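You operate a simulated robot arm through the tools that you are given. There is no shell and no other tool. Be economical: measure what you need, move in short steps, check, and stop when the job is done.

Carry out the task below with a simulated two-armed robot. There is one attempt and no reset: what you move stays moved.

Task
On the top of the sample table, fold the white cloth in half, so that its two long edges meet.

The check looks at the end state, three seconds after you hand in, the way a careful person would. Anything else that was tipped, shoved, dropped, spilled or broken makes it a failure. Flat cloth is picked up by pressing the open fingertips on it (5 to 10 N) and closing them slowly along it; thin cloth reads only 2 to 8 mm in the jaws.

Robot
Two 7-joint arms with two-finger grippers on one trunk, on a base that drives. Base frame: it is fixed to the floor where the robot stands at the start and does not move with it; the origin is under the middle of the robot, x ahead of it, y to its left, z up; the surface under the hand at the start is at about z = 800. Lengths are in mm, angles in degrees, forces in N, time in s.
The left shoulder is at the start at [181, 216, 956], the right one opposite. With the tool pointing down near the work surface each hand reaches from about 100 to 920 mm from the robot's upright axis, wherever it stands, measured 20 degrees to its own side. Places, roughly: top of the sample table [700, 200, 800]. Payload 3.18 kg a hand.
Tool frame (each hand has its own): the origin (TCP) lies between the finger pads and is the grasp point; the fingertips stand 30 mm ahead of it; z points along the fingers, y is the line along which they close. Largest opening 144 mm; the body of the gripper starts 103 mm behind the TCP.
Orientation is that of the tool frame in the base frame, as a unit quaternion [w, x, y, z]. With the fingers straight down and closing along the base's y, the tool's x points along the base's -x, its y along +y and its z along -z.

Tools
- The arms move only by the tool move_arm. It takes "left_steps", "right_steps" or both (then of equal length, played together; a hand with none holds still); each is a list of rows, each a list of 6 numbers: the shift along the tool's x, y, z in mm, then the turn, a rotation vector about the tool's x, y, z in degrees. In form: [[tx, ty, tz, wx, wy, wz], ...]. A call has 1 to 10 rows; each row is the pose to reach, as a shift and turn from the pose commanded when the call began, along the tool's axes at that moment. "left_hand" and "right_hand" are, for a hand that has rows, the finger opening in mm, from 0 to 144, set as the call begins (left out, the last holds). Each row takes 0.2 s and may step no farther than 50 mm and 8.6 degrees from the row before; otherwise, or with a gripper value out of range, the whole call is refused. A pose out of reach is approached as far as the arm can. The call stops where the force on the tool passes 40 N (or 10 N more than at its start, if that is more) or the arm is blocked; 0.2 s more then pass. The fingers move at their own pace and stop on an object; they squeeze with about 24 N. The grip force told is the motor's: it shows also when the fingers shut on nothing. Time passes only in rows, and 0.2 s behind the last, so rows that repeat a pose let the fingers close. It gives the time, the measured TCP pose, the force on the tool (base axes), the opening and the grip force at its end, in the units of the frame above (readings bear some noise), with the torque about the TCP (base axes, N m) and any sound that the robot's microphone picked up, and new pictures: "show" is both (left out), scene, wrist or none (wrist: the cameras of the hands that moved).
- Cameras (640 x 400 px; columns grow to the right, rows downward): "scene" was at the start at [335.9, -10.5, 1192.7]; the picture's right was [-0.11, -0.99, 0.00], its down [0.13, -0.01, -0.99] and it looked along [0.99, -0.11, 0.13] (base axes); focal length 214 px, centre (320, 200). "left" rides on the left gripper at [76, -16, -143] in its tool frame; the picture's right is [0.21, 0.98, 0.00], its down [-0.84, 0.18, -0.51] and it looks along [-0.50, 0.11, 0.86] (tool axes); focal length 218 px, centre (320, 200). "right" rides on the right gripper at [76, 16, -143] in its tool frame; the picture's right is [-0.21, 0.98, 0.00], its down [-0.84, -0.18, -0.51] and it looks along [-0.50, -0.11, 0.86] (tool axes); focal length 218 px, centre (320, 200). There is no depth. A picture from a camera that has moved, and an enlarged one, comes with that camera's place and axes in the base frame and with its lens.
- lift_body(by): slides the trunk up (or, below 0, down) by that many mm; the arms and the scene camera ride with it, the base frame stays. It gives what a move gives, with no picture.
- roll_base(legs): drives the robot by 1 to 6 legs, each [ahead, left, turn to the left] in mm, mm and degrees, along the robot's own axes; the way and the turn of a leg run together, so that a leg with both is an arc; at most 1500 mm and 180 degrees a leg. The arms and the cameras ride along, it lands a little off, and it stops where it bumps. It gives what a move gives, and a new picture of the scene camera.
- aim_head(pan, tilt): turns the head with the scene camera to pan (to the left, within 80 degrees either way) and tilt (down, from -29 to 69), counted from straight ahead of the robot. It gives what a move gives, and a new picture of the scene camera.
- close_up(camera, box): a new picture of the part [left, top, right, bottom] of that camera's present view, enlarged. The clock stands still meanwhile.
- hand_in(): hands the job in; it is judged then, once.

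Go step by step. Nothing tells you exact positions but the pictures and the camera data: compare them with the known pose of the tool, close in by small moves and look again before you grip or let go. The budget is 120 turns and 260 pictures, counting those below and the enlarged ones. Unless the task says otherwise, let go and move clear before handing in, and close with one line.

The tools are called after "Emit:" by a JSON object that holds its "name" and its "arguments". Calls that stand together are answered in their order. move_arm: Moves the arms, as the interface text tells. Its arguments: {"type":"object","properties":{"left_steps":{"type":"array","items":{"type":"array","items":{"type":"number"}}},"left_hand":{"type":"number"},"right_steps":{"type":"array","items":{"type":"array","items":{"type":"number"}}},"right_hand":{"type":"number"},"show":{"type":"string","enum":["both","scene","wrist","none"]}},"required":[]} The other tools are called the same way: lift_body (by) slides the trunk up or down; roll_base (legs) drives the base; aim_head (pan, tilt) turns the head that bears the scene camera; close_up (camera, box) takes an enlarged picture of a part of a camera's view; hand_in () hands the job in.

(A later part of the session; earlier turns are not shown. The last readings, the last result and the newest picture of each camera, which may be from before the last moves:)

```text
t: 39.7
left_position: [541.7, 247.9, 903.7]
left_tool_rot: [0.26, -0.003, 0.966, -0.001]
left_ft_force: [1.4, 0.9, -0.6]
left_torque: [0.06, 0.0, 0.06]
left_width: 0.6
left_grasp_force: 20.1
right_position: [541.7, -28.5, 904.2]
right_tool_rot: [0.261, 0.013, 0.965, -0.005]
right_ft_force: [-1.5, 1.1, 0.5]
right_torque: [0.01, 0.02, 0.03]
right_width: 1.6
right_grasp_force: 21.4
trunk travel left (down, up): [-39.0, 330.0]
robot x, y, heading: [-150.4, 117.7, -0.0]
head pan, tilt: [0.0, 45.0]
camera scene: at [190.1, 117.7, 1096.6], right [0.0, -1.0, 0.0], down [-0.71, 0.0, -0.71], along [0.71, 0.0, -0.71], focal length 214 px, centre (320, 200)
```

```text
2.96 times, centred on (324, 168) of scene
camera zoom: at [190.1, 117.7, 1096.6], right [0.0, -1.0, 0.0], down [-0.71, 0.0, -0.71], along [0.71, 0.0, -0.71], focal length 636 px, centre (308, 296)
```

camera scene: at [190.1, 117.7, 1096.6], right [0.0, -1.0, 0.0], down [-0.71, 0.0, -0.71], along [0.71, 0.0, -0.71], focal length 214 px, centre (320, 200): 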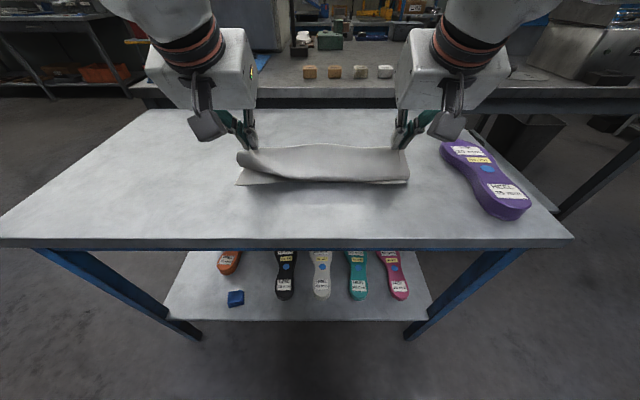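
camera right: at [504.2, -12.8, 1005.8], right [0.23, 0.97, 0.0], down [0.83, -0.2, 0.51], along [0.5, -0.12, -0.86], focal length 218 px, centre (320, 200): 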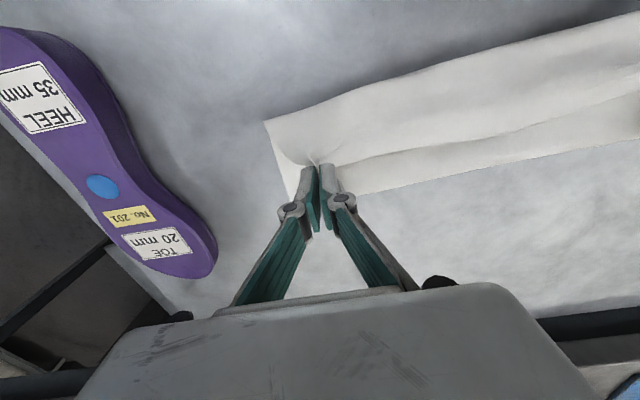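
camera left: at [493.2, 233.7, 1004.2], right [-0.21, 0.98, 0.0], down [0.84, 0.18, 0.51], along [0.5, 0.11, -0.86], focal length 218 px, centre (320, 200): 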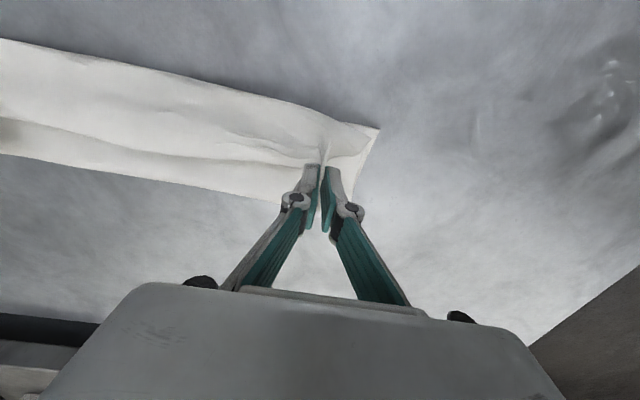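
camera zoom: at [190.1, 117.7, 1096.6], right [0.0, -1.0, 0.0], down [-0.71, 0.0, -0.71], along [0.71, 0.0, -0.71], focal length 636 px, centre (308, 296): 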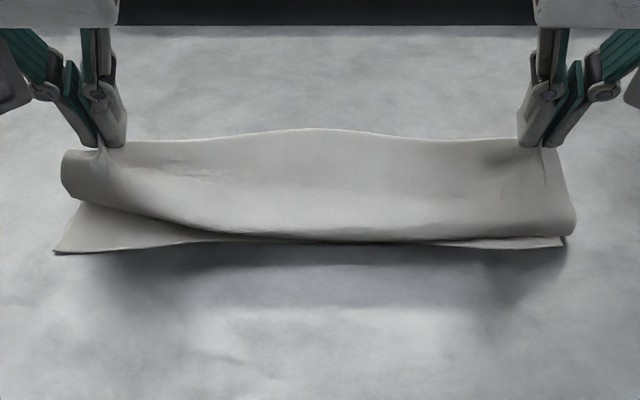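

The sheet still bulges forward under the hands. I'll keep pulling toward the robot while lowering and tilting, until it comes nearly taut.

Emit:
{"name": "move_arm", "arguments": {"left_steps": [[18, 0, 7.7, 0, -7.3, 0], [36, 0, 15.4, 0, -14.6, 0], [53.8, 0, 23.1, 0, -22, 0], [53.8, 0, 23.1, 0, -22, 0]], "right_steps": [[18, 0, 7.7, 0, -7.3, 0], [36, 0, 15.4, 0, -14.6, 0], [53.8, 0, 23.1, 0, -22, 0], [53.8, 0, 23.1, 0, -22, 0]]}}

Emit:
{"name": "close_up", "arguments": {"camera": "scene", "box": [216, 100, 432, 235]}}

```text
t: 40.7
left_position: [507.0, 247.7, 856.5]
left_tool_rot: [0.44, -0.003, 0.898, 0.0]
left_ft_force: [1.5, 0.0, -0.8]
left_torque: [-0.01, 0.0, 0.02]
left_width: 3.1
left_grasp_force: 21.1
right_position: [507.7, -27.4, 856.8]
right_tool_rot: [0.442, 0.012, 0.897, -0.007]
right_ft_force: [-0.4, 0.0, -0.3]
right_torque: [-0.05, 0.02, -0.03]
right_width: 2.6
right_grasp_force: 29.5
trunk travel left (down, up): [-39.0, 330.0]
robot x, y, heading: [-146.4, 119.5, -0.2]
head pan, tilt: [0.0, 45.0]
camera scene: at [190.4, 117.7, 1096.6], right [0.0, -1.0, 0.0], down [-0.71, 0.0, -0.71], along [0.71, 0.0, -0.71], focal length 214 px, centre (320, 200)
camera right: at [348.4, -7.6, 884.2], right [0.15, 0.97, 0.16], down [0.11, -0.18, 0.98], along [0.98, -0.13, -0.13], focal length 218 px, centre (320, 200)
camera left: at [346.2, 230.0, 883.2], right [-0.13, 0.98, -0.17], down [0.12, 0.18, 0.98], along [0.98, 0.11, -0.14], focal length 218 px, centre (320, 200)
```

scene: 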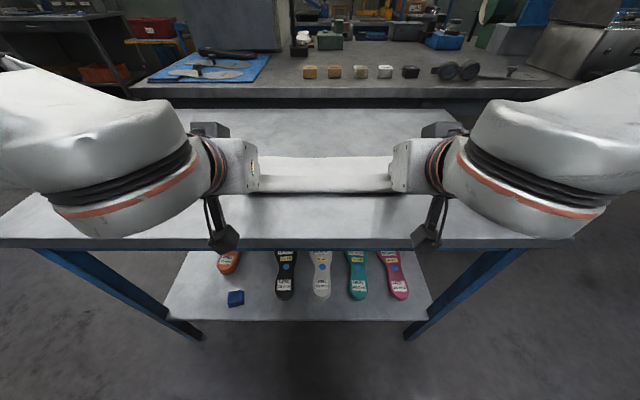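
right: 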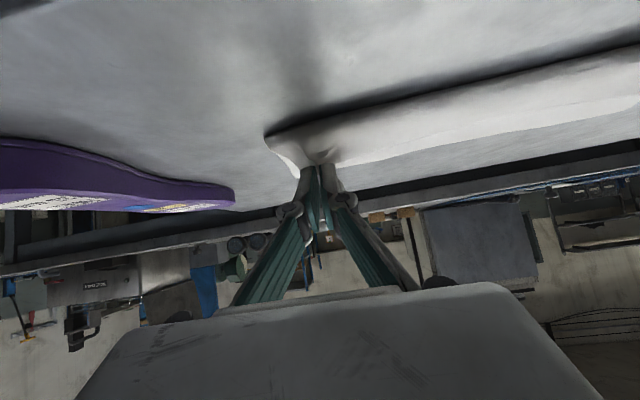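
left: 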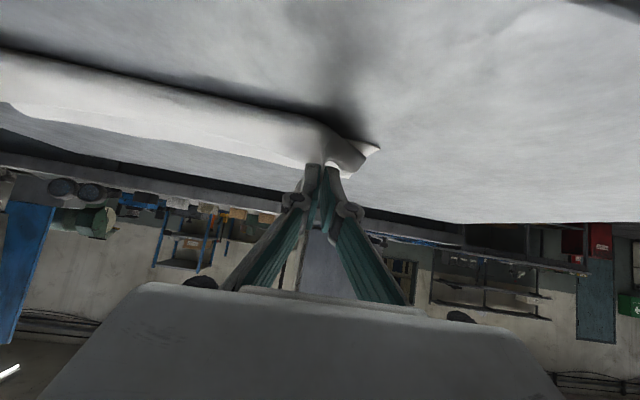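

```text
2.96 times, centred on (324, 168) of scene
camera zoom: at [190.4, 117.7, 1096.6], right [0.0, -1.0, 0.0], down [-0.71, 0.0, -0.71], along [0.71, 0.0, -0.71], focal length 636 px, centre (308, 296)
```

zoom: 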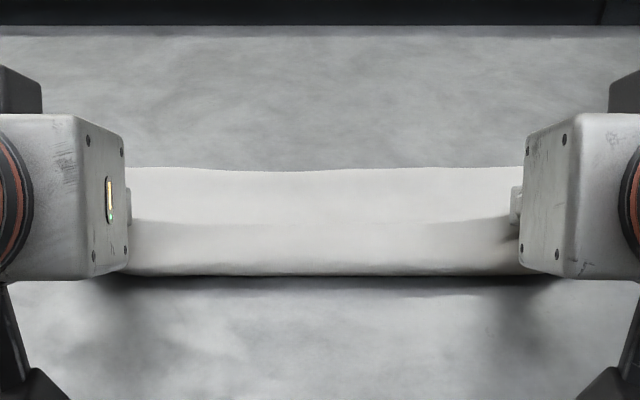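

The crease rolled back to about x 625 because the pinch makes the edge curl forward at this tilt. I'll raise the sheet again, then bring the hands to nearly horizontal (about 90°) before landing so the edge stands upright instead of curling.

Emit:
{"name": "move_arm", "arguments": {"left_steps": [[-33, 0, 3.5, 0, 0, 0], [-66, 0, 7, 0, 0, 0], [-99.2, 0, 10.4, 0, 0, 0], [-99.2, 0, 10.4, 0, 0, 0]], "right_steps": [[-33, 0, 3.5, 0, 0, 0], [-66, 0, 7, 0, 0, 0], [-99.2, 0, 10.4, 0, 0, 0], [-99.2, 0, 10.4, 0, 0, 0]], "show": "none"}}

Emit:
{"name": "move_arm", "arguments": {"left_steps": [[0, 0, 0, 0, -8, 0], [0, 0, 0, 0, -16, 0], [0, 0, 0, 0, -24, 0], [0, 0, 0, 0, -32, 0], [0, 0, 0, 0, -38, 0], [0, 0, 0, 0, -38, 0]], "right_steps": [[0, 0, 0, 0, -8, 0], [0, 0, 0, 0, -16, 0], [0, 0, 0, 0, -24, 0], [0, 0, 0, 0, -32, 0], [0, 0, 0, 0, -38, 0], [0, 0, 0, 0, -38, 0]]}}

```text
t: 41.7
left_position: [575.3, 246.8, 928.0]
left_tool_rot: [0.439, -0.001, 0.898, -0.001]
left_ft_force: [-0.9, 0.8, 0.6]
left_torque: [0.03, -0.01, -0.02]
left_width: 2.3
left_grasp_force: 21.5
right_position: [577.1, -29.8, 928.5]
right_tool_rot: [0.441, 0.011, 0.897, -0.007]
right_ft_force: [1.2, 0.9, -0.4]
right_torque: [0.01, 0.03, 0.0]
right_width: 3.6
right_grasp_force: 23.3
trunk travel left (down, up): [-39.0, 330.0]
robot x, y, heading: [-148.0, 120.0, -0.3]
head pan, tilt: [0.0, 45.0]
```

```text
t: 43.1
left_position: [577.6, 246.2, 936.1]
left_tool_rot: [0.554, -0.002, 0.833, 0.001]
left_ft_force: [1.3, -0.2, -0.1]
left_torque: [-0.01, 0.0, -0.02]
left_width: 1.2
left_grasp_force: 21.3
left hand out of reach, approached as far as the arm can: row 2, 3, 4, 5, 6
right_position: [576.2, -28.8, 928.0]
right_tool_rot: [0.532, 0.011, 0.847, -0.008]
right_ft_force: [-0.3, 0.2, 0.1]
right_torque: [0.04, 0.05, -0.04]
right_width: 2.4
right_grasp_force: 20.3
right hand out of reach, approached as far as the arm can: row 2, 3, 4, 5, 6
trunk travel left (down, up): [-39.0, 330.0]
robot x, y, heading: [-151.0, 121.1, -0.3]
head pan, tilt: [0.0, 45.0]
camera scene: at [190.6, 117.7, 1096.5], right [0.0, -1.0, 0.0], down [-0.71, 0.0, -0.71], along [0.71, 0.0, -0.71], focal length 214 px, centre (320, 200)
camera right: at [414.7, -9.0, 922.2], right [0.12, 0.98, 0.19], down [-0.1, -0.18, 0.98], along [0.99, -0.13, 0.07], focal length 218 px, centre (320, 200)
camera left: at [415.3, 229.3, 919.2], right [-0.08, 0.98, -0.19], down [-0.15, 0.18, 0.97], along [0.99, 0.11, 0.13], focal length 218 px, centre (320, 200)
```

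scene: 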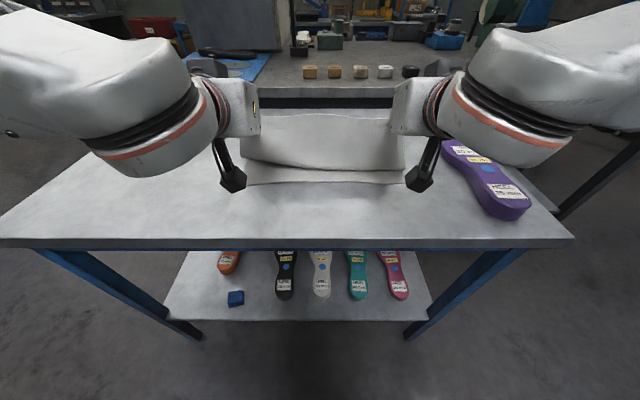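
right: 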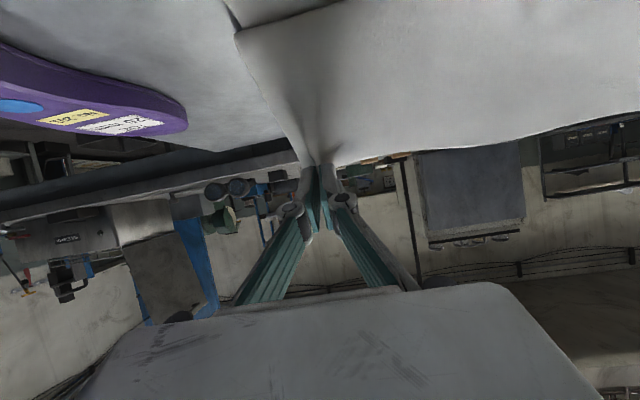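
left: 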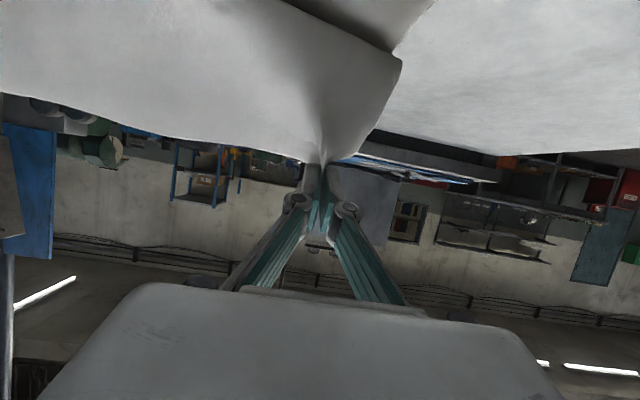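

The arms can't tilt past about 65°. Instead I'll pull the edge out flat onto the bare table in front, let go there, and re-grasp it in its natural orientation for a clean final lay.

Emit:
{"name": "move_arm", "arguments": {"left_steps": [[27, 0, -4, 0, 3, 0], [55, 0, -8, 0, 6, 0], [82, 0, -12.8, 0, 7.3, 0], [82, 0, -12.8, 0, 7.3, 0]], "right_steps": [[25, 0, -3.5, 0, 2, 0], [50, 0, -7, 0, 4, 0], [75, 0, -10.5, 0, 4.3, 0], [75, 0, -10.5, 0, 4.3, 0]], "show": "none"}}

Emit:
{"name": "roll_base", "arguments": {"legs": [[-80, 0, 0]]}}

```text
t: 44.1
left_position: [533.9, 247.9, 865.8]
left_tool_rot: [0.501, -0.003, 0.865, 0.001]
left_ft_force: [1.2, -0.4, -0.8]
left_torque: [-0.05, -0.02, 0.0]
left_width: 4.1
left_grasp_force: 29.8
right_position: [533.8, -29.8, 866.3]
right_tool_rot: [0.5, 0.011, 0.866, -0.008]
right_ft_force: [1.0, -0.7, 0.3]
right_torque: [-0.01, -0.01, -0.02]
right_width: 1.1
right_grasp_force: 21.3
trunk travel left (down, up): [-39.0, 330.0]
robot x, y, heading: [-150.5, 118.2, -0.2]
head pan, tilt: [0.0, 45.0]
```

```text
t: 45.1
left_position: [454.2, 247.6, 864.8]
left_tool_rot: [0.501, -0.002, 0.866, 0.0]
left_ft_force: [0.6, 0.5, -0.4]
left_torque: [-0.02, -0.01, -0.04]
left_width: 3.9
left_grasp_force: 29.5
right_position: [453.9, -29.4, 865.5]
right_tool_rot: [0.5, 0.01, 0.866, -0.007]
right_ft_force: [-0.5, 0.4, 0.0]
right_torque: [-0.01, -0.01, 0.01]
right_width: 2.4
right_grasp_force: 20.1
trunk travel left (down, up): [-39.0, 330.0]
robot x, y, heading: [-226.3, 117.2, 0.2]
head pan, tilt: [0.0, 45.0]
camera scene: at [110.8, 117.8, 1096.6], right [0.0, -1.0, 0.0], down [-0.71, 0.0, -0.71], along [0.71, 0.0, -0.71], focal length 214 px, centre (320, 200)
```

scene: 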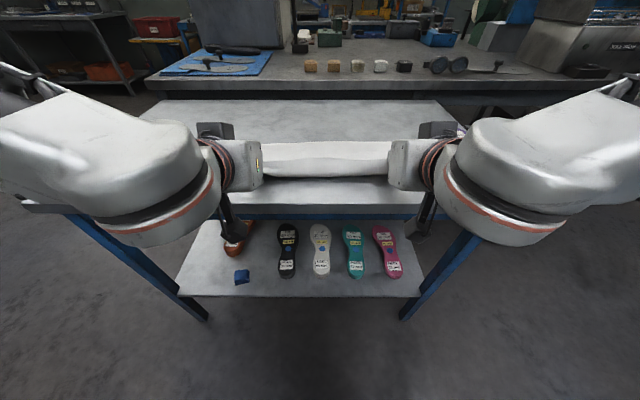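

Emit:
{"name": "move_arm", "arguments": {"left_steps": [[9.5, 0, 3.6, 0, 0, 0], [19, 0, 7, 0, 0, 0], [28.5, 0, 10.7, 0, 0, 0], [28.5, 0, 10.7, 0, 0, 0]], "right_steps": [[9.5, 0, 3.6, 0, 0, 0], [19, 0, 7, 0, 0, 0], [28.5, 0, 10.7, 0, 0, 0], [28.5, 0, 10.7, 0, 0, 0]], "show": "wrist"}}

Emit:
{"name": "close_up", "arguments": {"camera": "scene", "box": [230, 110, 420, 229]}}

```text
t: 46.1
left_position: [450.1, 247.8, 834.6]
left_tool_rot: [0.499, -0.002, 0.867, 0.001]
left_ft_force: [-0.9, 0.5, 0.3]
left_torque: [0.0, 0.0, 0.01]
left_width: 2.7
left_grasp_force: 28.2
right_position: [449.2, -28.6, 838.8]
right_tool_rot: [0.496, 0.011, 0.868, -0.008]
right_ft_force: [-0.1, -0.3, 0.7]
right_torque: [0.01, 0.0, 0.05]
right_width: 0.5
right_grasp_force: 18.8
trunk travel left (down, up): [-39.0, 330.0]
robot x, y, heading: [-227.4, 113.2, 0.0]
head pan, tilt: [0.0, 45.0]
camera right: at [288.7, -8.0, 845.6], right [0.13, 0.98, 0.18], down [-0.01, -0.18, 0.98], along [0.99, -0.13, -0.01], focal length 218 px, centre (320, 200)
camera left: at [287.2, 229.2, 840.2], right [-0.11, 0.98, -0.18], down [-0.02, 0.18, 0.98], along [0.99, 0.11, 0.0], focal length 218 px, centre (320, 200)
```

right: 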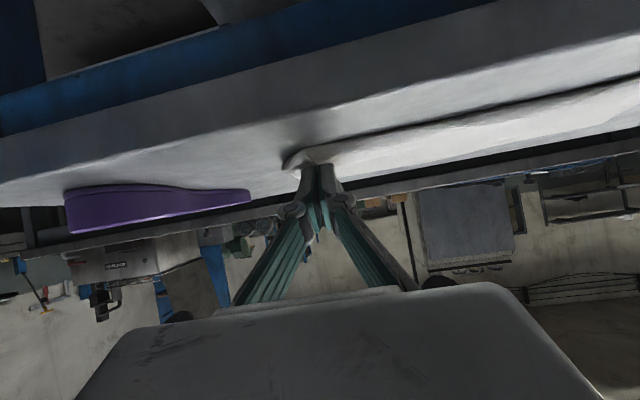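
left: 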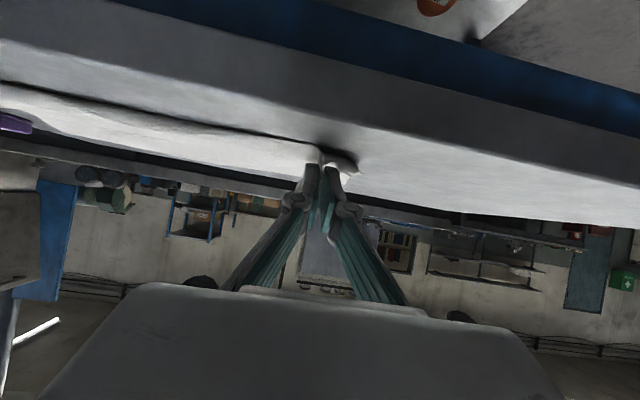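

```text
3.36 times, centred on (325, 170) of scene
camera zoom: at [111.1, 117.8, 1096.6], right [0.0, -1.0, 0.0], down [-0.71, 0.0, -0.71], along [0.71, 0.0, -0.71], focal length 721 px, centre (303, 302)
```

zoom: 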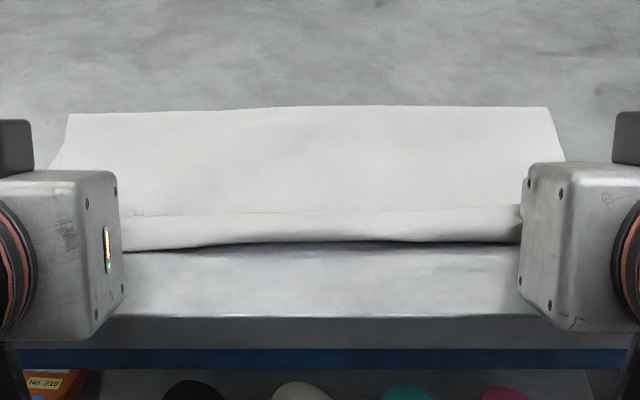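

The edge is now pulled out over bare table with only a roughly 20 mm turn-back. I'll take out the last slack, let go, and lift straight up with the trunk.

Emit:
{"name": "move_arm", "arguments": {"left_steps": [[5, 0, -4, 0, 0, 0], [9.5, 0, -8.4, 0, 0, 0], [9.5, 0, -8.4, 0, 0, 0]], "right_steps": [[6, 0, -3, 0, 0, 0], [12.9, 0, -6.4, 0, 0, 0], [12.9, 0, -6.4, 0, 0, 0]], "show": "none"}}

Emit:
{"name": "move_arm", "arguments": {"left_steps": [[0, 0, 0, 0, 0, 0], [0, 0, 0, 0, 0, 0]], "left_hand": 30, "right_steps": [[0, 0, 0, 0, 0, 0], [0, 0, 0, 0, 0, 0]], "right_hand": 30, "show": "none"}}

Emit:
{"name": "lift_body", "arguments": {"by": 90}}

Emit:
{"name": "close_up", "arguments": {"camera": "scene", "box": [0, 0, 640, 400]}}

```text
t: 46.9
left_position: [443.8, 246.6, 832.6]
left_tool_rot: [0.496, -0.004, 0.868, 0.003]
left_ft_force: [-0.3, 0.4, 0.8]
left_torque: [0.02, 0.02, 0.02]
left_width: 1.1
left_grasp_force: 21.1
left hand out of reach, approached as far as the arm can: row 2, 3
right_position: [450.0, -30.5, 837.9]
right_tool_rot: [0.495, 0.012, 0.869, -0.009]
right_ft_force: [-1.3, 0.8, 0.6]
right_torque: [0.01, 0.0, 0.03]
right_width: 1.8
right_grasp_force: 20.6
right hand out of reach, approached as far as the arm can: row 1, 2, 3
trunk travel left (down, up): [-39.0, 330.0]
robot x, y, heading: [-228.5, 117.5, -0.4]
head pan, tilt: [0.0, 45.0]
```

```text
t: 47.5
left_position: [444.6, 246.1, 832.1]
left_tool_rot: [0.496, -0.003, 0.868, 0.002]
left_ft_force: [-0.6, -0.3, -0.2]
left_torque: [0.01, 0.02, -0.05]
left_width: 30.1
left_grasp_force: 0.1
right_position: [449.5, -29.5, 837.3]
right_tool_rot: [0.495, 0.011, 0.869, -0.008]
right_ft_force: [-0.2, 0.0, 1.0]
right_torque: [0.03, -0.03, 0.0]
right_width: 29.9
right_grasp_force: 0.1
trunk travel left (down, up): [-39.0, 330.0]
robot x, y, heading: [-229.5, 115.1, -0.3]
head pan, tilt: [0.0, 45.0]
```

```text
t: 48.8
left_position: [445.6, 247.5, 920.3]
left_tool_rot: [0.499, -0.003, 0.867, 0.001]
left_ft_force: [0.2, -1.2, -0.8]
left_torque: [0.01, -0.02, 0.04]
left_width: 29.8
left_grasp_force: 0.1
right_position: [451.4, -28.8, 924.5]
right_tool_rot: [0.498, 0.011, 0.867, -0.007]
right_ft_force: [0.3, -0.2, 0.5]
right_torque: [0.04, -0.02, 0.0]
right_width: 30.1
right_grasp_force: 0.1
trunk travel left (down, up): [-129.0, 240.0]
robot x, y, heading: [-228.5, 119.8, -0.0]
head pan, tilt: [0.0, 45.0]
```

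```text
1.00 times, centred on (320, 200) of scene (not enlarged: the box is as wide or as high as the picture)
camera zoom: at [18.7, 117.8, 1212.7], right [0.0, -1.0, 0.0], down [-0.71, 0.0, -0.71], along [0.71, 0.0, -0.71], focal length 214 px, centre (320, 200)
```

zoom: 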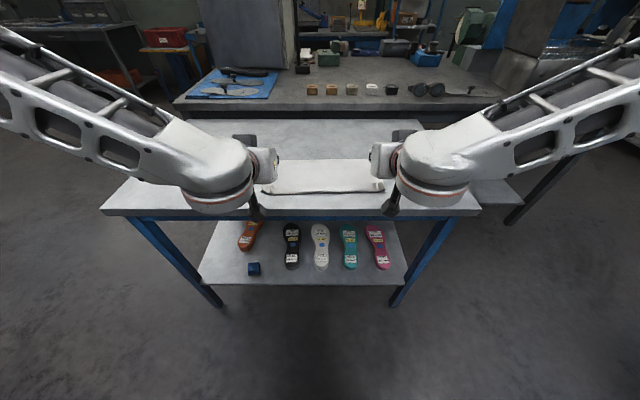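

Now I'll set the hands upright and apart, then look at the cloth.

Emit:
{"name": "move_arm", "arguments": {"left_steps": [[-7, 8, -4, 0, 7.5, 0], [-14, 16, -8, 0, 15, 0], [-21, 24, -12, 0, 22.5, 0], [-28, 32, -16, 0, 30, 0], [-35, 40, -20, 0, 37.5, 0], [-42, 48, -24, 0, 45, 0], [-49, 56, -28, 0, 52.5, 0], [-56, 64, -32, 0, 60, 0]], "right_steps": [[-7, -8, -4, 0, 7.5, 0], [-14, -16, -8, 0, 15, 0], [-21, -24, -12, 0, 22.5, 0], [-28, -32, -16, 0, 30, 0], [-35, -40, -20, 0, 37.5, 0], [-42, -48, -24, 0, 45, 0], [-49, -56, -28, 0, 52.5, 0], [-56, -64, -32, 0, 60, 0]], "show": "wrist"}}

Emit:
{"name": "lift_body", "arguments": {"by": -79}}

Emit:
{"name": "close_up", "arguments": {"camera": "scene", "box": [190, 100, 450, 262]}}

```text
t: 50.6
left_position: [444.5, 310.3, 986.2]
left_tool_rot: [-0.001, -0.003, 1.0, 0.0]
left_ft_force: [1.3, -0.7, 0.2]
left_torque: [-0.01, 0.02, -0.05]
left_width: 29.6
left_grasp_force: 0.0
right_position: [450.2, -91.5, 992.5]
right_tool_rot: [-0.003, 0.013, 1.0, -0.001]
right_ft_force: [-0.1, 0.3, 0.9]
right_torque: [-0.01, -0.01, -0.02]
right_width: 29.7
right_grasp_force: 0.0
trunk travel left (down, up): [-129.0, 240.0]
robot x, y, heading: [-231.8, 120.2, 0.2]
head pan, tilt: [0.0, 45.0]
camera right: at [373.8, -74.6, 1136.4], right [0.23, 0.97, 0.0], down [0.84, -0.2, 0.5], along [0.49, -0.12, -0.86], focal length 218 px, centre (320, 200)
camera left: at [367.2, 293.7, 1129.2], right [-0.21, 0.98, 0.0], down [0.84, 0.19, 0.51], along [0.49, 0.11, -0.86], focal length 218 px, centre (320, 200)
```

right: 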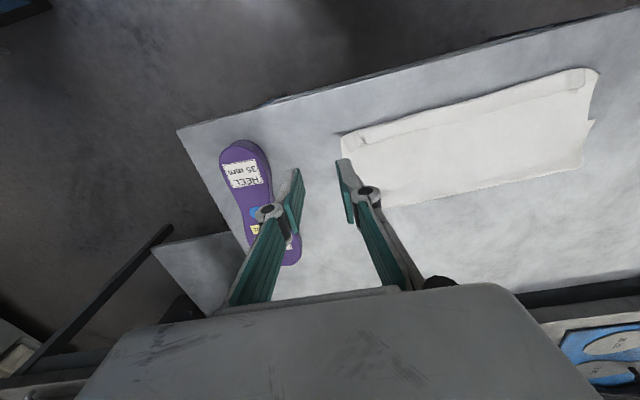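
left: 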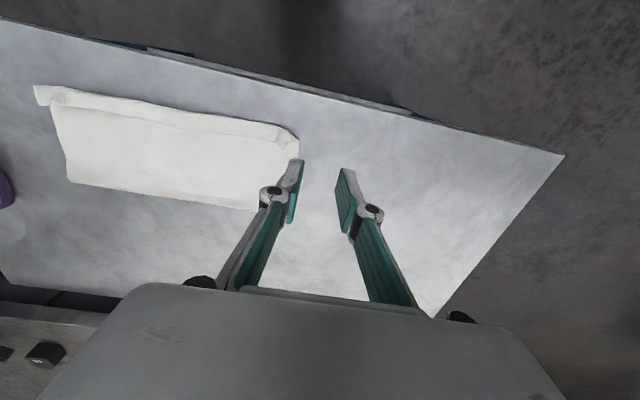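

```text
t: 51.7
left_position: [442.9, 311.3, 911.9]
left_tool_rot: [0.004, -0.002, 1.0, 0.0]
left_ft_force: [-0.8, 0.5, 0.8]
left_torque: [0.02, -0.07, -0.03]
left_width: 30.5
left_grasp_force: 0.0
right_position: [447.4, -92.4, 916.7]
right_tool_rot: [0.003, 0.014, 1.0, -0.001]
right_ft_force: [-0.6, -0.7, 1.1]
right_torque: [-0.01, -0.03, 0.02]
right_width: 30.0
right_grasp_force: 0.1
trunk travel left (down, up): [-50.0, 319.0]
robot x, y, heading: [-228.7, 117.3, 0.2]
head pan, tilt: [0.0, 45.0]
```

```text
2.46 times, centred on (320, 181) of scene
camera zoom: at [99.6, 117.8, 1112.2], right [0.0, -1.0, 0.0], down [-0.71, 0.0, -0.71], along [0.71, 0.0, -0.71], focal length 528 px, centre (320, 247)
```

zoom: 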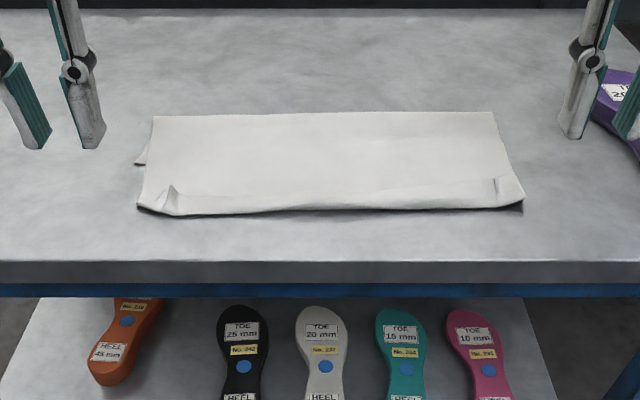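

The edge now has a roughly 20 mm turn-back at x≈451–471 on top. If I re-grasp it with the fingers tilted back about 35° the later forward tilt can turn it fully over, so I'll drive up 80 mm and try that backward tilt.

Emit:
{"name": "roll_base", "arguments": {"legs": [[80, 0, 0]]}}

Emit:
{"name": "move_arm", "arguments": {"left_steps": [[0, -12, 0, 0, 7, 0], [0, -24, 0, 0, 14, 0], [0, -36, 0, 0, 21, 0], [0, -48, 0, 0, 28, 0], [0, -60, 0, 0, 35, 0], [0, -60, 0, 0, 35, 0]], "right_steps": [[0, 10, 0, 0, 7, 0], [0, 20, 0, 0, 14, 0], [0, 30, 0, 0, 21, 0], [0, 40, 0, 0, 28, 0], [0, 47, 0, 0, 35, 0], [0, 47, 0, 0, 35, 0]]}}

```text
t: 52.8
left_position: [523.2, 311.2, 909.0]
left_tool_rot: [0.001, -0.002, 1.0, -0.001]
left_ft_force: [0.0, 0.2, -0.8]
left_torque: [0.0, 0.03, 0.01]
left_width: 30.2
left_grasp_force: 0.0
right_position: [528.5, -92.5, 912.7]
right_tool_rot: [0.0, 0.013, 1.0, -0.001]
right_ft_force: [-0.3, -0.4, -0.3]
right_torque: [-0.02, 0.04, -0.05]
right_width: 29.6
right_grasp_force: 0.1
trunk travel left (down, up): [-50.0, 319.0]
robot x, y, heading: [-149.8, 117.4, 0.0]
head pan, tilt: [0.0, 45.0]
camera scene: at [180.6, 117.9, 1111.1], right [0.0, -1.0, 0.0], down [-0.71, 0.0, -0.71], along [0.71, 0.0, -0.71], focal length 214 px, centre (320, 200)
```

scene: 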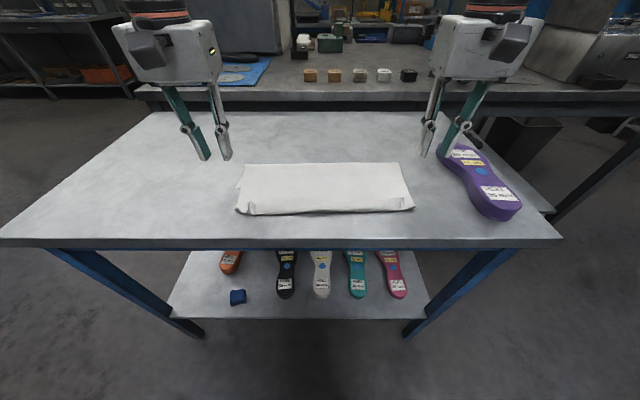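

```text
t: 54.2
left_position: [423.8, 228.9, 900.0]
left_tool_rot: [-0.299, -0.003, 0.954, -0.001]
left_ft_force: [-0.9, 0.2, 0.9]
left_torque: [-0.02, -0.14, 0.0]
left_width: 30.0
left_grasp_force: 0.1
left hand out of reach, approached as far as the arm can: row 2, 3, 4, 5, 6
right_position: [422.4, -15.3, 902.1]
right_tool_rot: [-0.3, 0.012, 0.954, 0.003]
right_ft_force: [0.4, 0.5, 0.5]
right_torque: [-0.02, -0.1, 0.01]
right_width: 29.8
right_grasp_force: 0.0
right hand out of reach, approached as far as the arm can: row 2, 3, 4, 5, 6
trunk travel left (down, up): [-50.0, 319.0]
robot x, y, heading: [-154.0, 116.9, 0.3]
head pan, tilt: [0.0, 45.0]
camera scene: at [178.0, 118.1, 1112.4], right [0.0, -1.0, 0.0], down [-0.71, 0.0, -0.71], along [0.71, 0.0, -0.71], focal length 214 px, centre (320, 200)
camera right: at [442.1, -0.1, 1064.3], right [0.2, 0.97, -0.12], down [0.98, -0.2, -0.07], along [-0.09, -0.1, -0.99], focal length 218 px, centre (320, 200)
camera left: at [441.0, 212.2, 1060.9], right [-0.18, 0.98, 0.12], down [0.98, 0.19, -0.06], along [-0.08, 0.1, -0.99], focal length 218 px, centre (320, 200)
```

scene: 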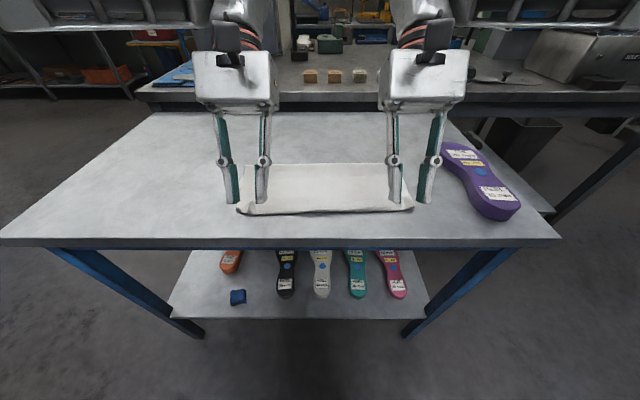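
right: 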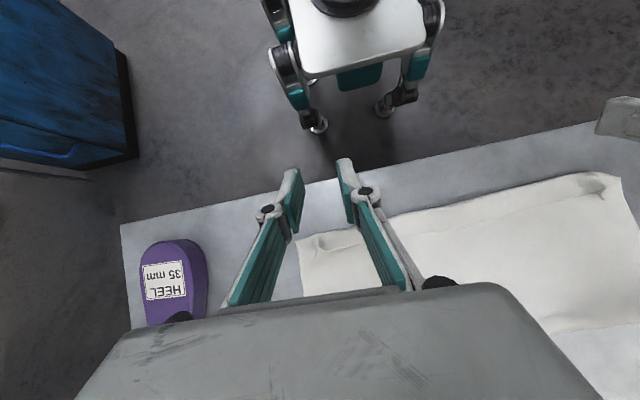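
left: 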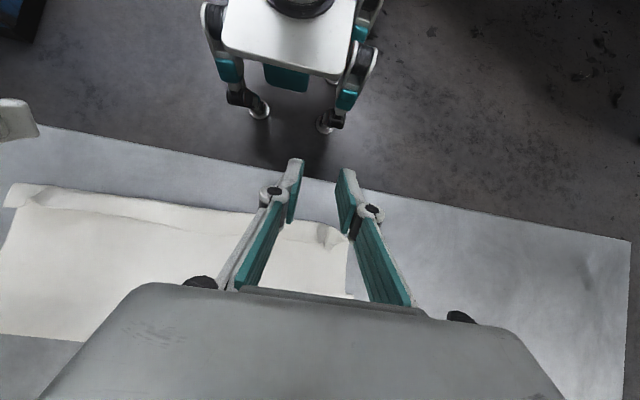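

The backward tilt works but needs the robot closer. I'll roll 90 mm ahead and re-set the hands over the turned-back hem.

Emit:
{"name": "roll_base", "arguments": {"legs": [[90, 0, 0]]}}

Emit:
{"name": "move_arm", "arguments": {"left_steps": [[0, 11, 0, 0, 0, 0], [0, 22, 0, 0, 0, 0], [0, 22, 0, 0, 0, 0]], "right_steps": [[0, -15, 0, 0, 0, 0], [0, -30, 0, 0, 0, 0], [0, -30, 0, 0, 0, 0]], "show": "wrist"}}

```text
t: 55.3
left_position: [515.4, 228.5, 896.5]
left_tool_rot: [-0.301, -0.004, 0.954, -0.002]
left_ft_force: [0.0, -0.4, -0.9]
left_torque: [-0.01, 0.06, -0.02]
left_width: 30.4
left_grasp_force: 0.0
right_position: [514.7, -16.1, 898.7]
right_tool_rot: [-0.3, 0.012, 0.954, 0.003]
right_ft_force: [0.1, 0.7, -0.6]
right_torque: [0.0, 0.03, 0.02]
right_width: 29.7
right_grasp_force: 0.2
trunk travel left (down, up): [-50.0, 319.0]
robot x, y, heading: [-61.4, 115.6, 0.0]
head pan, tilt: [0.0, 45.0]
camera scene: at [270.5, 117.9, 1111.1], right [0.0, -1.0, 0.0], down [-0.71, 0.0, -0.71], along [0.71, 0.0, -0.71], focal length 214 px, centre (320, 200)
```

scene: 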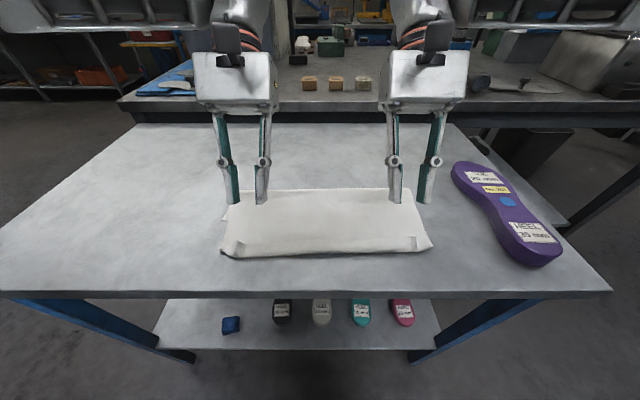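

```text
t: 56.1
left_position: [515.0, 251.2, 897.9]
left_tool_rot: [-0.299, -0.005, 0.954, -0.004]
left_ft_force: [-0.6, 0.1, -0.6]
left_torque: [0.0, 0.01, 0.0]
left_width: 29.8
left_grasp_force: 0.1
right_position: [504.3, -43.5, 899.2]
right_tool_rot: [-0.301, 0.012, 0.953, 0.002]
right_ft_force: [0.8, -0.6, 0.2]
right_torque: [-0.02, 0.05, 0.0]
right_width: 29.9
right_grasp_force: 0.0
right hand out of reach, approached as far as the arm can: row 1, 2, 3
trunk travel left (down, up): [-50.0, 319.0]
robot x, y, heading: [-58.1, 118.7, 0.2]
head pan, tilt: [0.0, 45.0]
camera right: at [524.5, -27.7, 1060.7], right [0.2, 0.97, -0.12], down [0.98, -0.2, -0.07], along [-0.09, -0.11, -0.99], focal length 218 px, centre (320, 200)
camera left: at [532.1, 234.8, 1056.6], right [-0.18, 0.98, 0.12], down [0.98, 0.19, -0.06], along [-0.09, 0.1, -0.99], focal length 218 px, centre (320, 200)
```

right: 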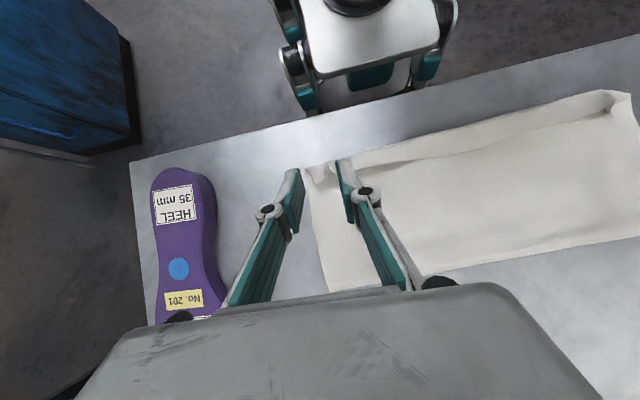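
left: 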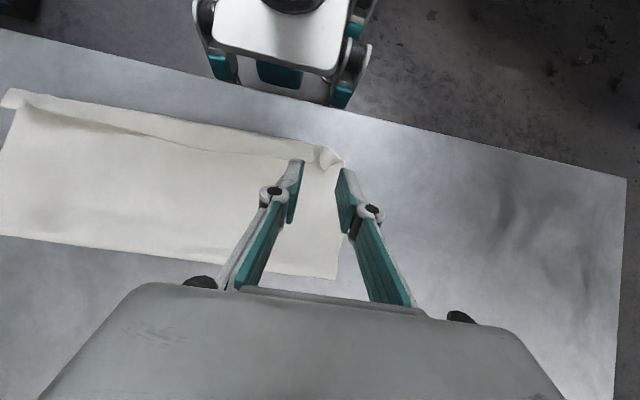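

Emit:
{"name": "close_up", "arguments": {"camera": "right", "box": [260, 100, 452, 220]}}

Emit:
{"name": "close_up", "arguments": {"camera": "left", "box": [210, 100, 402, 220]}}

```text
3.33 times, centred on (356, 160) of right
camera zoom: at [524.5, -27.7, 1060.7], right [0.2, 0.97, -0.12], down [0.98, -0.2, -0.07], along [-0.09, -0.11, -0.99], focal length 728 px, centre (200, 333)
```

zoom: 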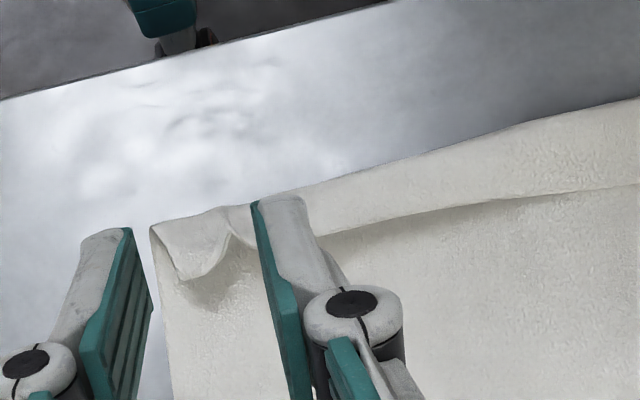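

```text
3.33 times, centred on (306, 160) of left
camera zoom: at [532.1, 234.8, 1056.6], right [-0.18, 0.98, 0.12], down [0.98, 0.19, -0.06], along [-0.09, 0.1, -0.99], focal length 728 px, centre (367, 333)
```

zoom: 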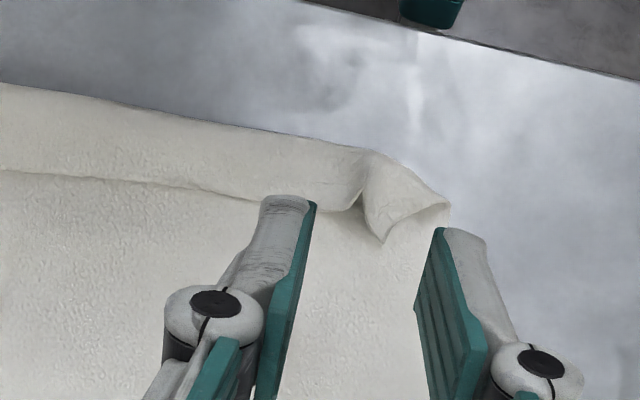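

From above the hem is clear: its edge is at x≈469 (left, y 246) and x≈474 (right, y −33), with small standing ridges. I'll bring the back-tilted fingers down over those ridges.

Emit:
{"name": "move_arm", "arguments": {"left_steps": [[0.3, -1, 23, 0, 0, 0], [0.6, -2, 46, 0, 0, 0], [1, -3, 67.8, 0, 0, 0], [1, -3, 67.8, 0, 0, 0]], "left_hand": 24, "right_steps": [[-4, 4, 20, 0, 0, 0], [-8, 8, 40, 0, 0, 0], [-11.8, 11.5, 58.8, 0, 0, 0], [-11.8, 11.5, 58.8, 0, 0, 0]], "right_hand": 24, "show": "none"}}

Emit:
{"name": "close_up", "arguments": {"camera": "right", "box": [240, 100, 432, 220]}}

Emit:
{"name": "close_up", "arguments": {"camera": "left", "box": [210, 100, 402, 220]}}

```text
t: 57.1
left_position: [476.6, 247.8, 842.2]
left_tool_rot: [-0.3, -0.003, 0.954, -0.002]
left_ft_force: [-0.3, -0.9, 0.0]
left_torque: [-0.01, -0.01, -0.03]
left_width: 24.1
left_grasp_force: 0.0
right_position: [478.8, -33.1, 844.0]
right_tool_rot: [-0.3, 0.013, 0.954, 0.004]
right_ft_force: [0.5, 0.0, -0.1]
right_torque: [0.01, -0.06, -0.03]
right_width: 24.0
right_grasp_force: 0.1
trunk travel left (down, up): [-50.0, 319.0]
robot x, y, heading: [-60.9, 117.6, 0.4]
head pan, tilt: [0.0, 45.0]
```

```text
3.33 times, centred on (336, 160) of right
camera zoom: at [499.6, -16.8, 1006.4], right [0.2, 0.97, -0.12], down [0.98, -0.21, -0.07], along [-0.09, -0.1, -0.99], focal length 728 px, centre (267, 333)
```

zoom: 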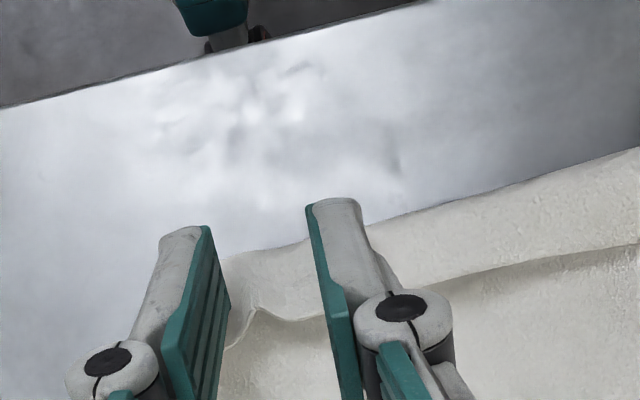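

```text
3.33 times, centred on (306, 160) of left
camera zoom: at [493.1, 231.6, 1003.0], right [-0.18, 0.98, 0.12], down [0.98, 0.19, -0.07], along [-0.09, 0.1, -0.99], focal length 728 px, centre (367, 333)
```

zoom: 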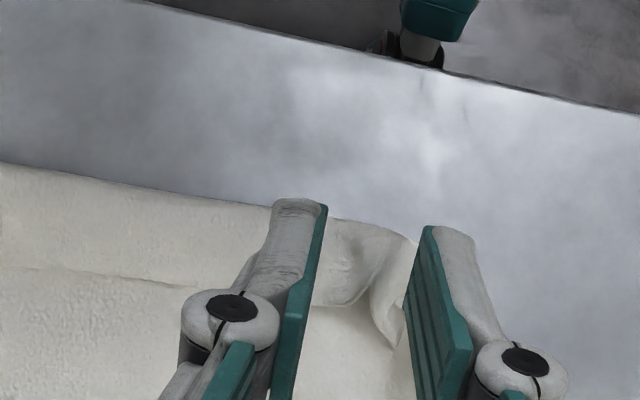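

The fingertips straddle the ridges with their low corners right at the hem edge. I'll descend to touch.

Emit:
{"name": "move_arm", "arguments": {"left_steps": [[-1.4, 0, 2, 0, 0, 0], [-2.9, 0, 4.1, 0, 0, 0]], "right_steps": [[-1.4, 0, 2, 0, 0, 0], [-2.9, 0, 4.1, 0, 0, 0]], "show": "none"}}

Emit:
{"name": "move_arm", "arguments": {"left_steps": [[-0.6, 0, 0.8, 0, 0, 0], [-1.1, 0, 1.6, 0, 0, 0]], "right_steps": [[-0.6, 0, 0.8, 0, 0, 0], [-1.1, 0, 1.6, 0, 0, 0]], "show": "none"}}

```text
t: 57.7
left_position: [475.4, 248.6, 836.8]
left_tool_rot: [-0.3, -0.003, 0.954, -0.001]
left_ft_force: [0.6, 0.7, 0.1]
left_torque: [-0.02, -0.01, 0.0]
left_width: 24.2
left_grasp_force: 0.0
right_position: [478.6, -32.2, 840.0]
right_tool_rot: [-0.301, 0.012, 0.953, 0.003]
right_ft_force: [-0.2, 0.2, 0.2]
right_torque: [-0.04, -0.04, 0.0]
right_width: 24.1
right_grasp_force: 0.0
trunk travel left (down, up): [-50.0, 319.0]
robot x, y, heading: [-59.2, 119.3, -0.2]
head pan, tilt: [0.0, 45.0]
```

```text
t: 58.3
left_position: [476.3, 248.1, 834.7]
left_tool_rot: [-0.3, -0.003, 0.954, -0.002]
left_ft_force: [-0.3, -0.7, -0.1]
left_torque: [0.03, 0.03, 0.0]
left_width: 23.9
left_grasp_force: 0.0
right_position: [480.7, -32.2, 838.3]
right_tool_rot: [-0.301, 0.012, 0.954, 0.003]
right_ft_force: [-0.1, -0.4, 0.2]
right_torque: [-0.03, -0.02, -0.01]
right_width: 24.1
right_grasp_force: 0.1
trunk travel left (down, up): [-50.0, 319.0]
robot x, y, heading: [-63.2, 114.6, 0.0]
head pan, tilt: [0.0, 45.0]
```

Emit:
{"name": "move_arm", "arguments": {"left_steps": [[-0.3, 0, 0.4, 0, 0, 0], [-0.6, 0, 0.8, 0, 0, 0]], "right_steps": [[-0.9, 0, 1.2, 0, 0, 0], [-1.7, 0, 2.5, 0, 0, 0]], "show": "none"}}

Emit:
{"name": "move_arm", "arguments": {"left_steps": [[-0.3, 0, 0.4, 0, 0, 0], [-0.6, 0, 0.8, 0, 0, 0]], "right_steps": [[-0.3, 0, 0.4, 0, 0, 0], [-0.7, 0, 1.0, 0, 0, 0]], "show": "none"}}

```text
t: 58.9
left_position: [475.6, 247.5, 834.5]
left_tool_rot: [-0.3, -0.002, 0.954, -0.001]
left_ft_force: [0.2, -0.3, -0.5]
left_torque: [0.02, 0.01, -0.01]
left_width: 23.9
left_grasp_force: 0.1
right_position: [481.7, -30.8, 834.8]
right_tool_rot: [-0.3, 0.012, 0.954, 0.003]
right_ft_force: [0.5, -0.6, -0.2]
right_torque: [-0.01, 0.02, -0.03]
right_width: 24.2
right_grasp_force: 0.2
trunk travel left (down, up): [-50.0, 319.0]
robot x, y, heading: [-60.3, 118.8, 0.0]
head pan, tilt: [0.0, 45.0]
```

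```text
t: 59.5
left_position: [475.5, 248.5, 833.9]
left_tool_rot: [-0.3, -0.003, 0.954, -0.001]
left_ft_force: [0.1, -0.7, 0.3]
left_torque: [-0.01, 0.0, -0.01]
left_width: 23.9
left_grasp_force: 0.0
right_position: [481.4, -32.4, 833.6]
right_tool_rot: [-0.301, 0.013, 0.954, 0.004]
right_ft_force: [-0.3, 0.2, 0.2]
right_torque: [-0.01, 0.0, -0.02]
right_width: 24.2
right_grasp_force: 0.0
trunk travel left (down, up): [-50.0, 319.0]
robot x, y, heading: [-57.9, 115.9, 0.0]
head pan, tilt: [0.0, 45.0]
```

Emit:
{"name": "move_arm", "arguments": {"left_steps": [[-0.4, 0, 0.5, 0, 0, 0], [-0.8, 0, 1.1, 0, 0, 0]], "right_steps": [[-0.4, 0, 0.5, 0, 0, 0], [-0.8, 0, 1.1, 0, 0, 0]], "show": "none"}}

Emit:
{"name": "close_up", "arguments": {"camera": "right", "box": [260, 120, 404, 210]}}

Emit:
{"name": "close_up", "arguments": {"camera": "left", "box": [240, 120, 384, 210]}}

```text
t: 60.1
left_position: [475.9, 248.4, 832.6]
left_tool_rot: [-0.3, -0.003, 0.954, -0.002]
left_ft_force: [0.9, 0.8, 3.7]
left_torque: [0.03, 0.04, -0.03]
left_width: 23.8
left_grasp_force: 0.0
right_position: [480.2, -31.8, 832.4]
right_tool_rot: [-0.301, 0.013, 0.954, 0.003]
right_ft_force: [1.4, -0.5, 1.9]
right_torque: [-0.03, 0.0, 0.02]
right_width: 23.9
right_grasp_force: 0.0
trunk travel left (down, up): [-50.0, 319.0]
robot x, y, heading: [-59.9, 119.7, -0.0]
head pan, tilt: [0.0, 45.0]
```

```text
4.44 times, centred on (332, 165) of right
camera zoom: at [500.0, -16.3, 994.4], right [0.2, 0.97, -0.12], down [0.98, -0.2, -0.07], along [-0.09, -0.1, -0.99], focal length 970 px, centre (267, 356)
```

zoom: 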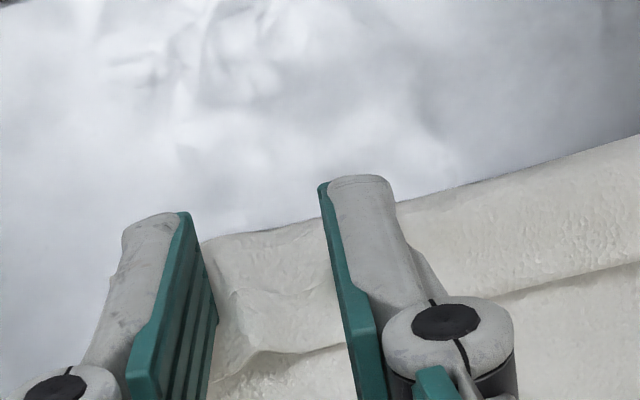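

```text
4.44 times, centred on (312, 165) of left
camera zoom: at [493.3, 230.9, 993.0], right [-0.18, 0.98, 0.12], down [0.98, 0.19, -0.07], along [-0.09, 0.1, -0.99], focal length 970 px, centre (356, 356)
```

zoom: 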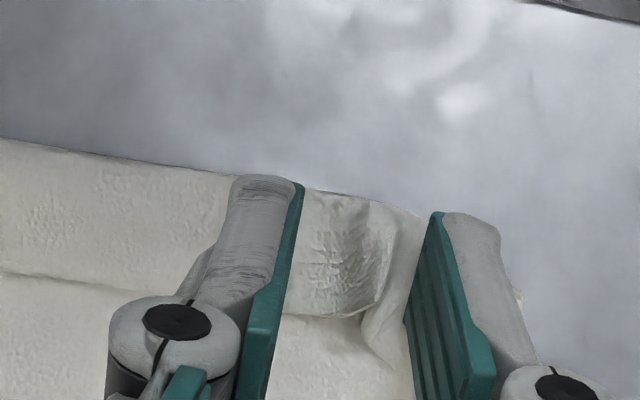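

Light contact (2–4 N) with the hem between the fingers. I'll close slowly.

Emit:
{"name": "move_arm", "arguments": {"left_steps": [[0, 0, 0, 0, 0, 0], [0, 0, 0, 0, 0, 0]], "left_hand": 16, "right_steps": [[-0.2, 0, 0.3, 0, 0, 0], [-0.2, 0, 0.3, 0, 0, 0]], "right_hand": 16, "show": "none"}}

Emit:
{"name": "move_arm", "arguments": {"left_steps": [[0, 0, 0, 0, 0, 0], [0, 0, 0, 0, 0, 0]], "left_hand": 9, "right_steps": [[-0.2, 0, 0.3, 0, 0, 0], [-0.2, 0, 0.3, 0, 0, 0]], "right_hand": 9, "show": "none"}}

Emit:
{"name": "move_arm", "arguments": {"left_steps": [[0, 0, 0, 0, 0, 0], [0, 0, 0, 0, 0, 0], [0, 0, 0, 0, 0, 0]], "left_hand": 0, "right_steps": [[0, 0, 0, 0, 0, 0], [0, 0, 0, 0, 0, 0], [0, 0, 0, 0, 0, 0]], "right_hand": 0, "show": "none"}}

Emit:
{"name": "close_up", "arguments": {"camera": "right", "box": [240, 100, 432, 220]}}

Emit:
{"name": "close_up", "arguments": {"camera": "left", "box": [210, 100, 402, 220]}}

```text
t: 60.7
left_position: [475.7, 246.8, 833.8]
left_tool_rot: [-0.3, -0.002, 0.954, -0.002]
left_ft_force: [0.6, -0.9, 2.1]
left_torque: [-0.01, 0.04, -0.01]
left_width: 15.6
left_grasp_force: 0.1
right_position: [480.6, -31.3, 831.2]
right_tool_rot: [-0.302, 0.011, 0.953, 0.003]
right_ft_force: [0.8, -0.2, 3.1]
right_torque: [0.01, -0.01, -0.03]
right_width: 15.4
right_grasp_force: 0.1
trunk travel left (down, up): [-50.0, 319.0]
robot x, y, heading: [-63.1, 119.4, -0.1]
head pan, tilt: [0.0, 45.0]
```

```text
t: 61.3
left_position: [475.8, 248.5, 832.4]
left_tool_rot: [-0.299, -0.003, 0.954, -0.002]
left_ft_force: [0.0, -0.2, 0.2]
left_torque: [0.01, 0.0, 0.02]
left_width: 8.7
left_grasp_force: 0.1
right_position: [479.7, -31.3, 831.3]
right_tool_rot: [-0.301, 0.012, 0.954, 0.003]
right_ft_force: [0.3, -1.0, 3.3]
right_torque: [0.0, 0.0, -0.01]
right_width: 7.8
right_grasp_force: 0.1
trunk travel left (down, up): [-50.0, 319.0]
robot x, y, heading: [-63.3, 121.6, -0.4]
head pan, tilt: [0.0, 45.0]
```

```text
t: 62.1
left_position: [474.8, 247.3, 831.8]
left_tool_rot: [-0.3, -0.002, 0.954, -0.001]
left_ft_force: [0.6, 0.4, 2.2]
left_torque: [0.01, 0.0, 0.0]
left_width: 2.6
left_grasp_force: 19.9
right_position: [480.3, -31.7, 831.2]
right_tool_rot: [-0.301, 0.012, 0.954, 0.002]
right_ft_force: [0.2, -1.0, 0.6]
right_torque: [-0.02, -0.04, 0.03]
right_width: 3.2
right_grasp_force: 30.9
trunk travel left (down, up): [-50.0, 319.0]
robot x, y, heading: [-63.9, 124.5, -0.0]
head pan, tilt: [0.0, 45.0]
```

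```text
3.33 times, centred on (336, 160) of right
camera zoom: at [500.4, -16.2, 992.7], right [0.2, 0.97, -0.12], down [0.98, -0.2, -0.07], along [-0.09, -0.11, -0.99], focal length 728 px, centre (267, 333)
```

zoom: 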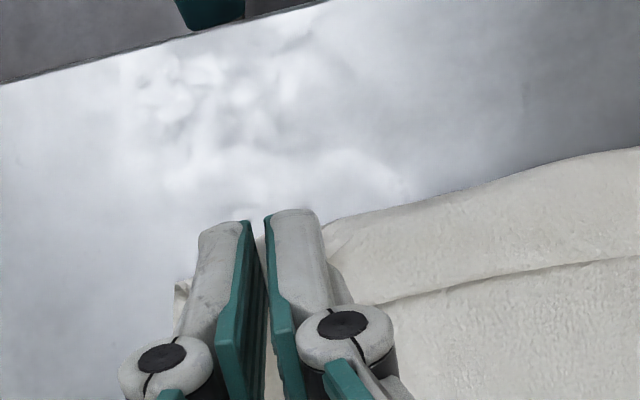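

```text
3.33 times, centred on (306, 160) of left
camera zoom: at [493.6, 230.9, 992.2], right [-0.18, 0.98, 0.12], down [0.98, 0.18, -0.07], along [-0.09, 0.1, -0.99], focal length 728 px, centre (367, 333)
```

zoom: 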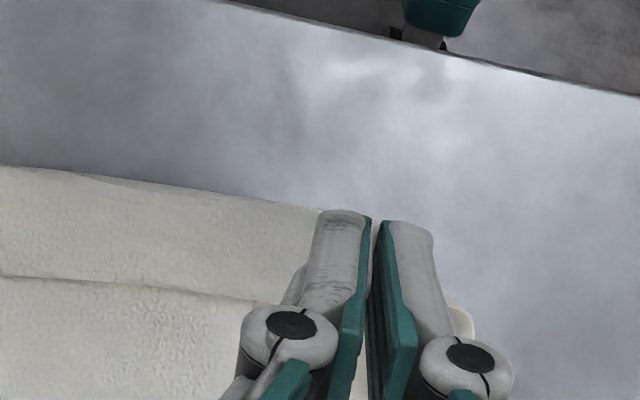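

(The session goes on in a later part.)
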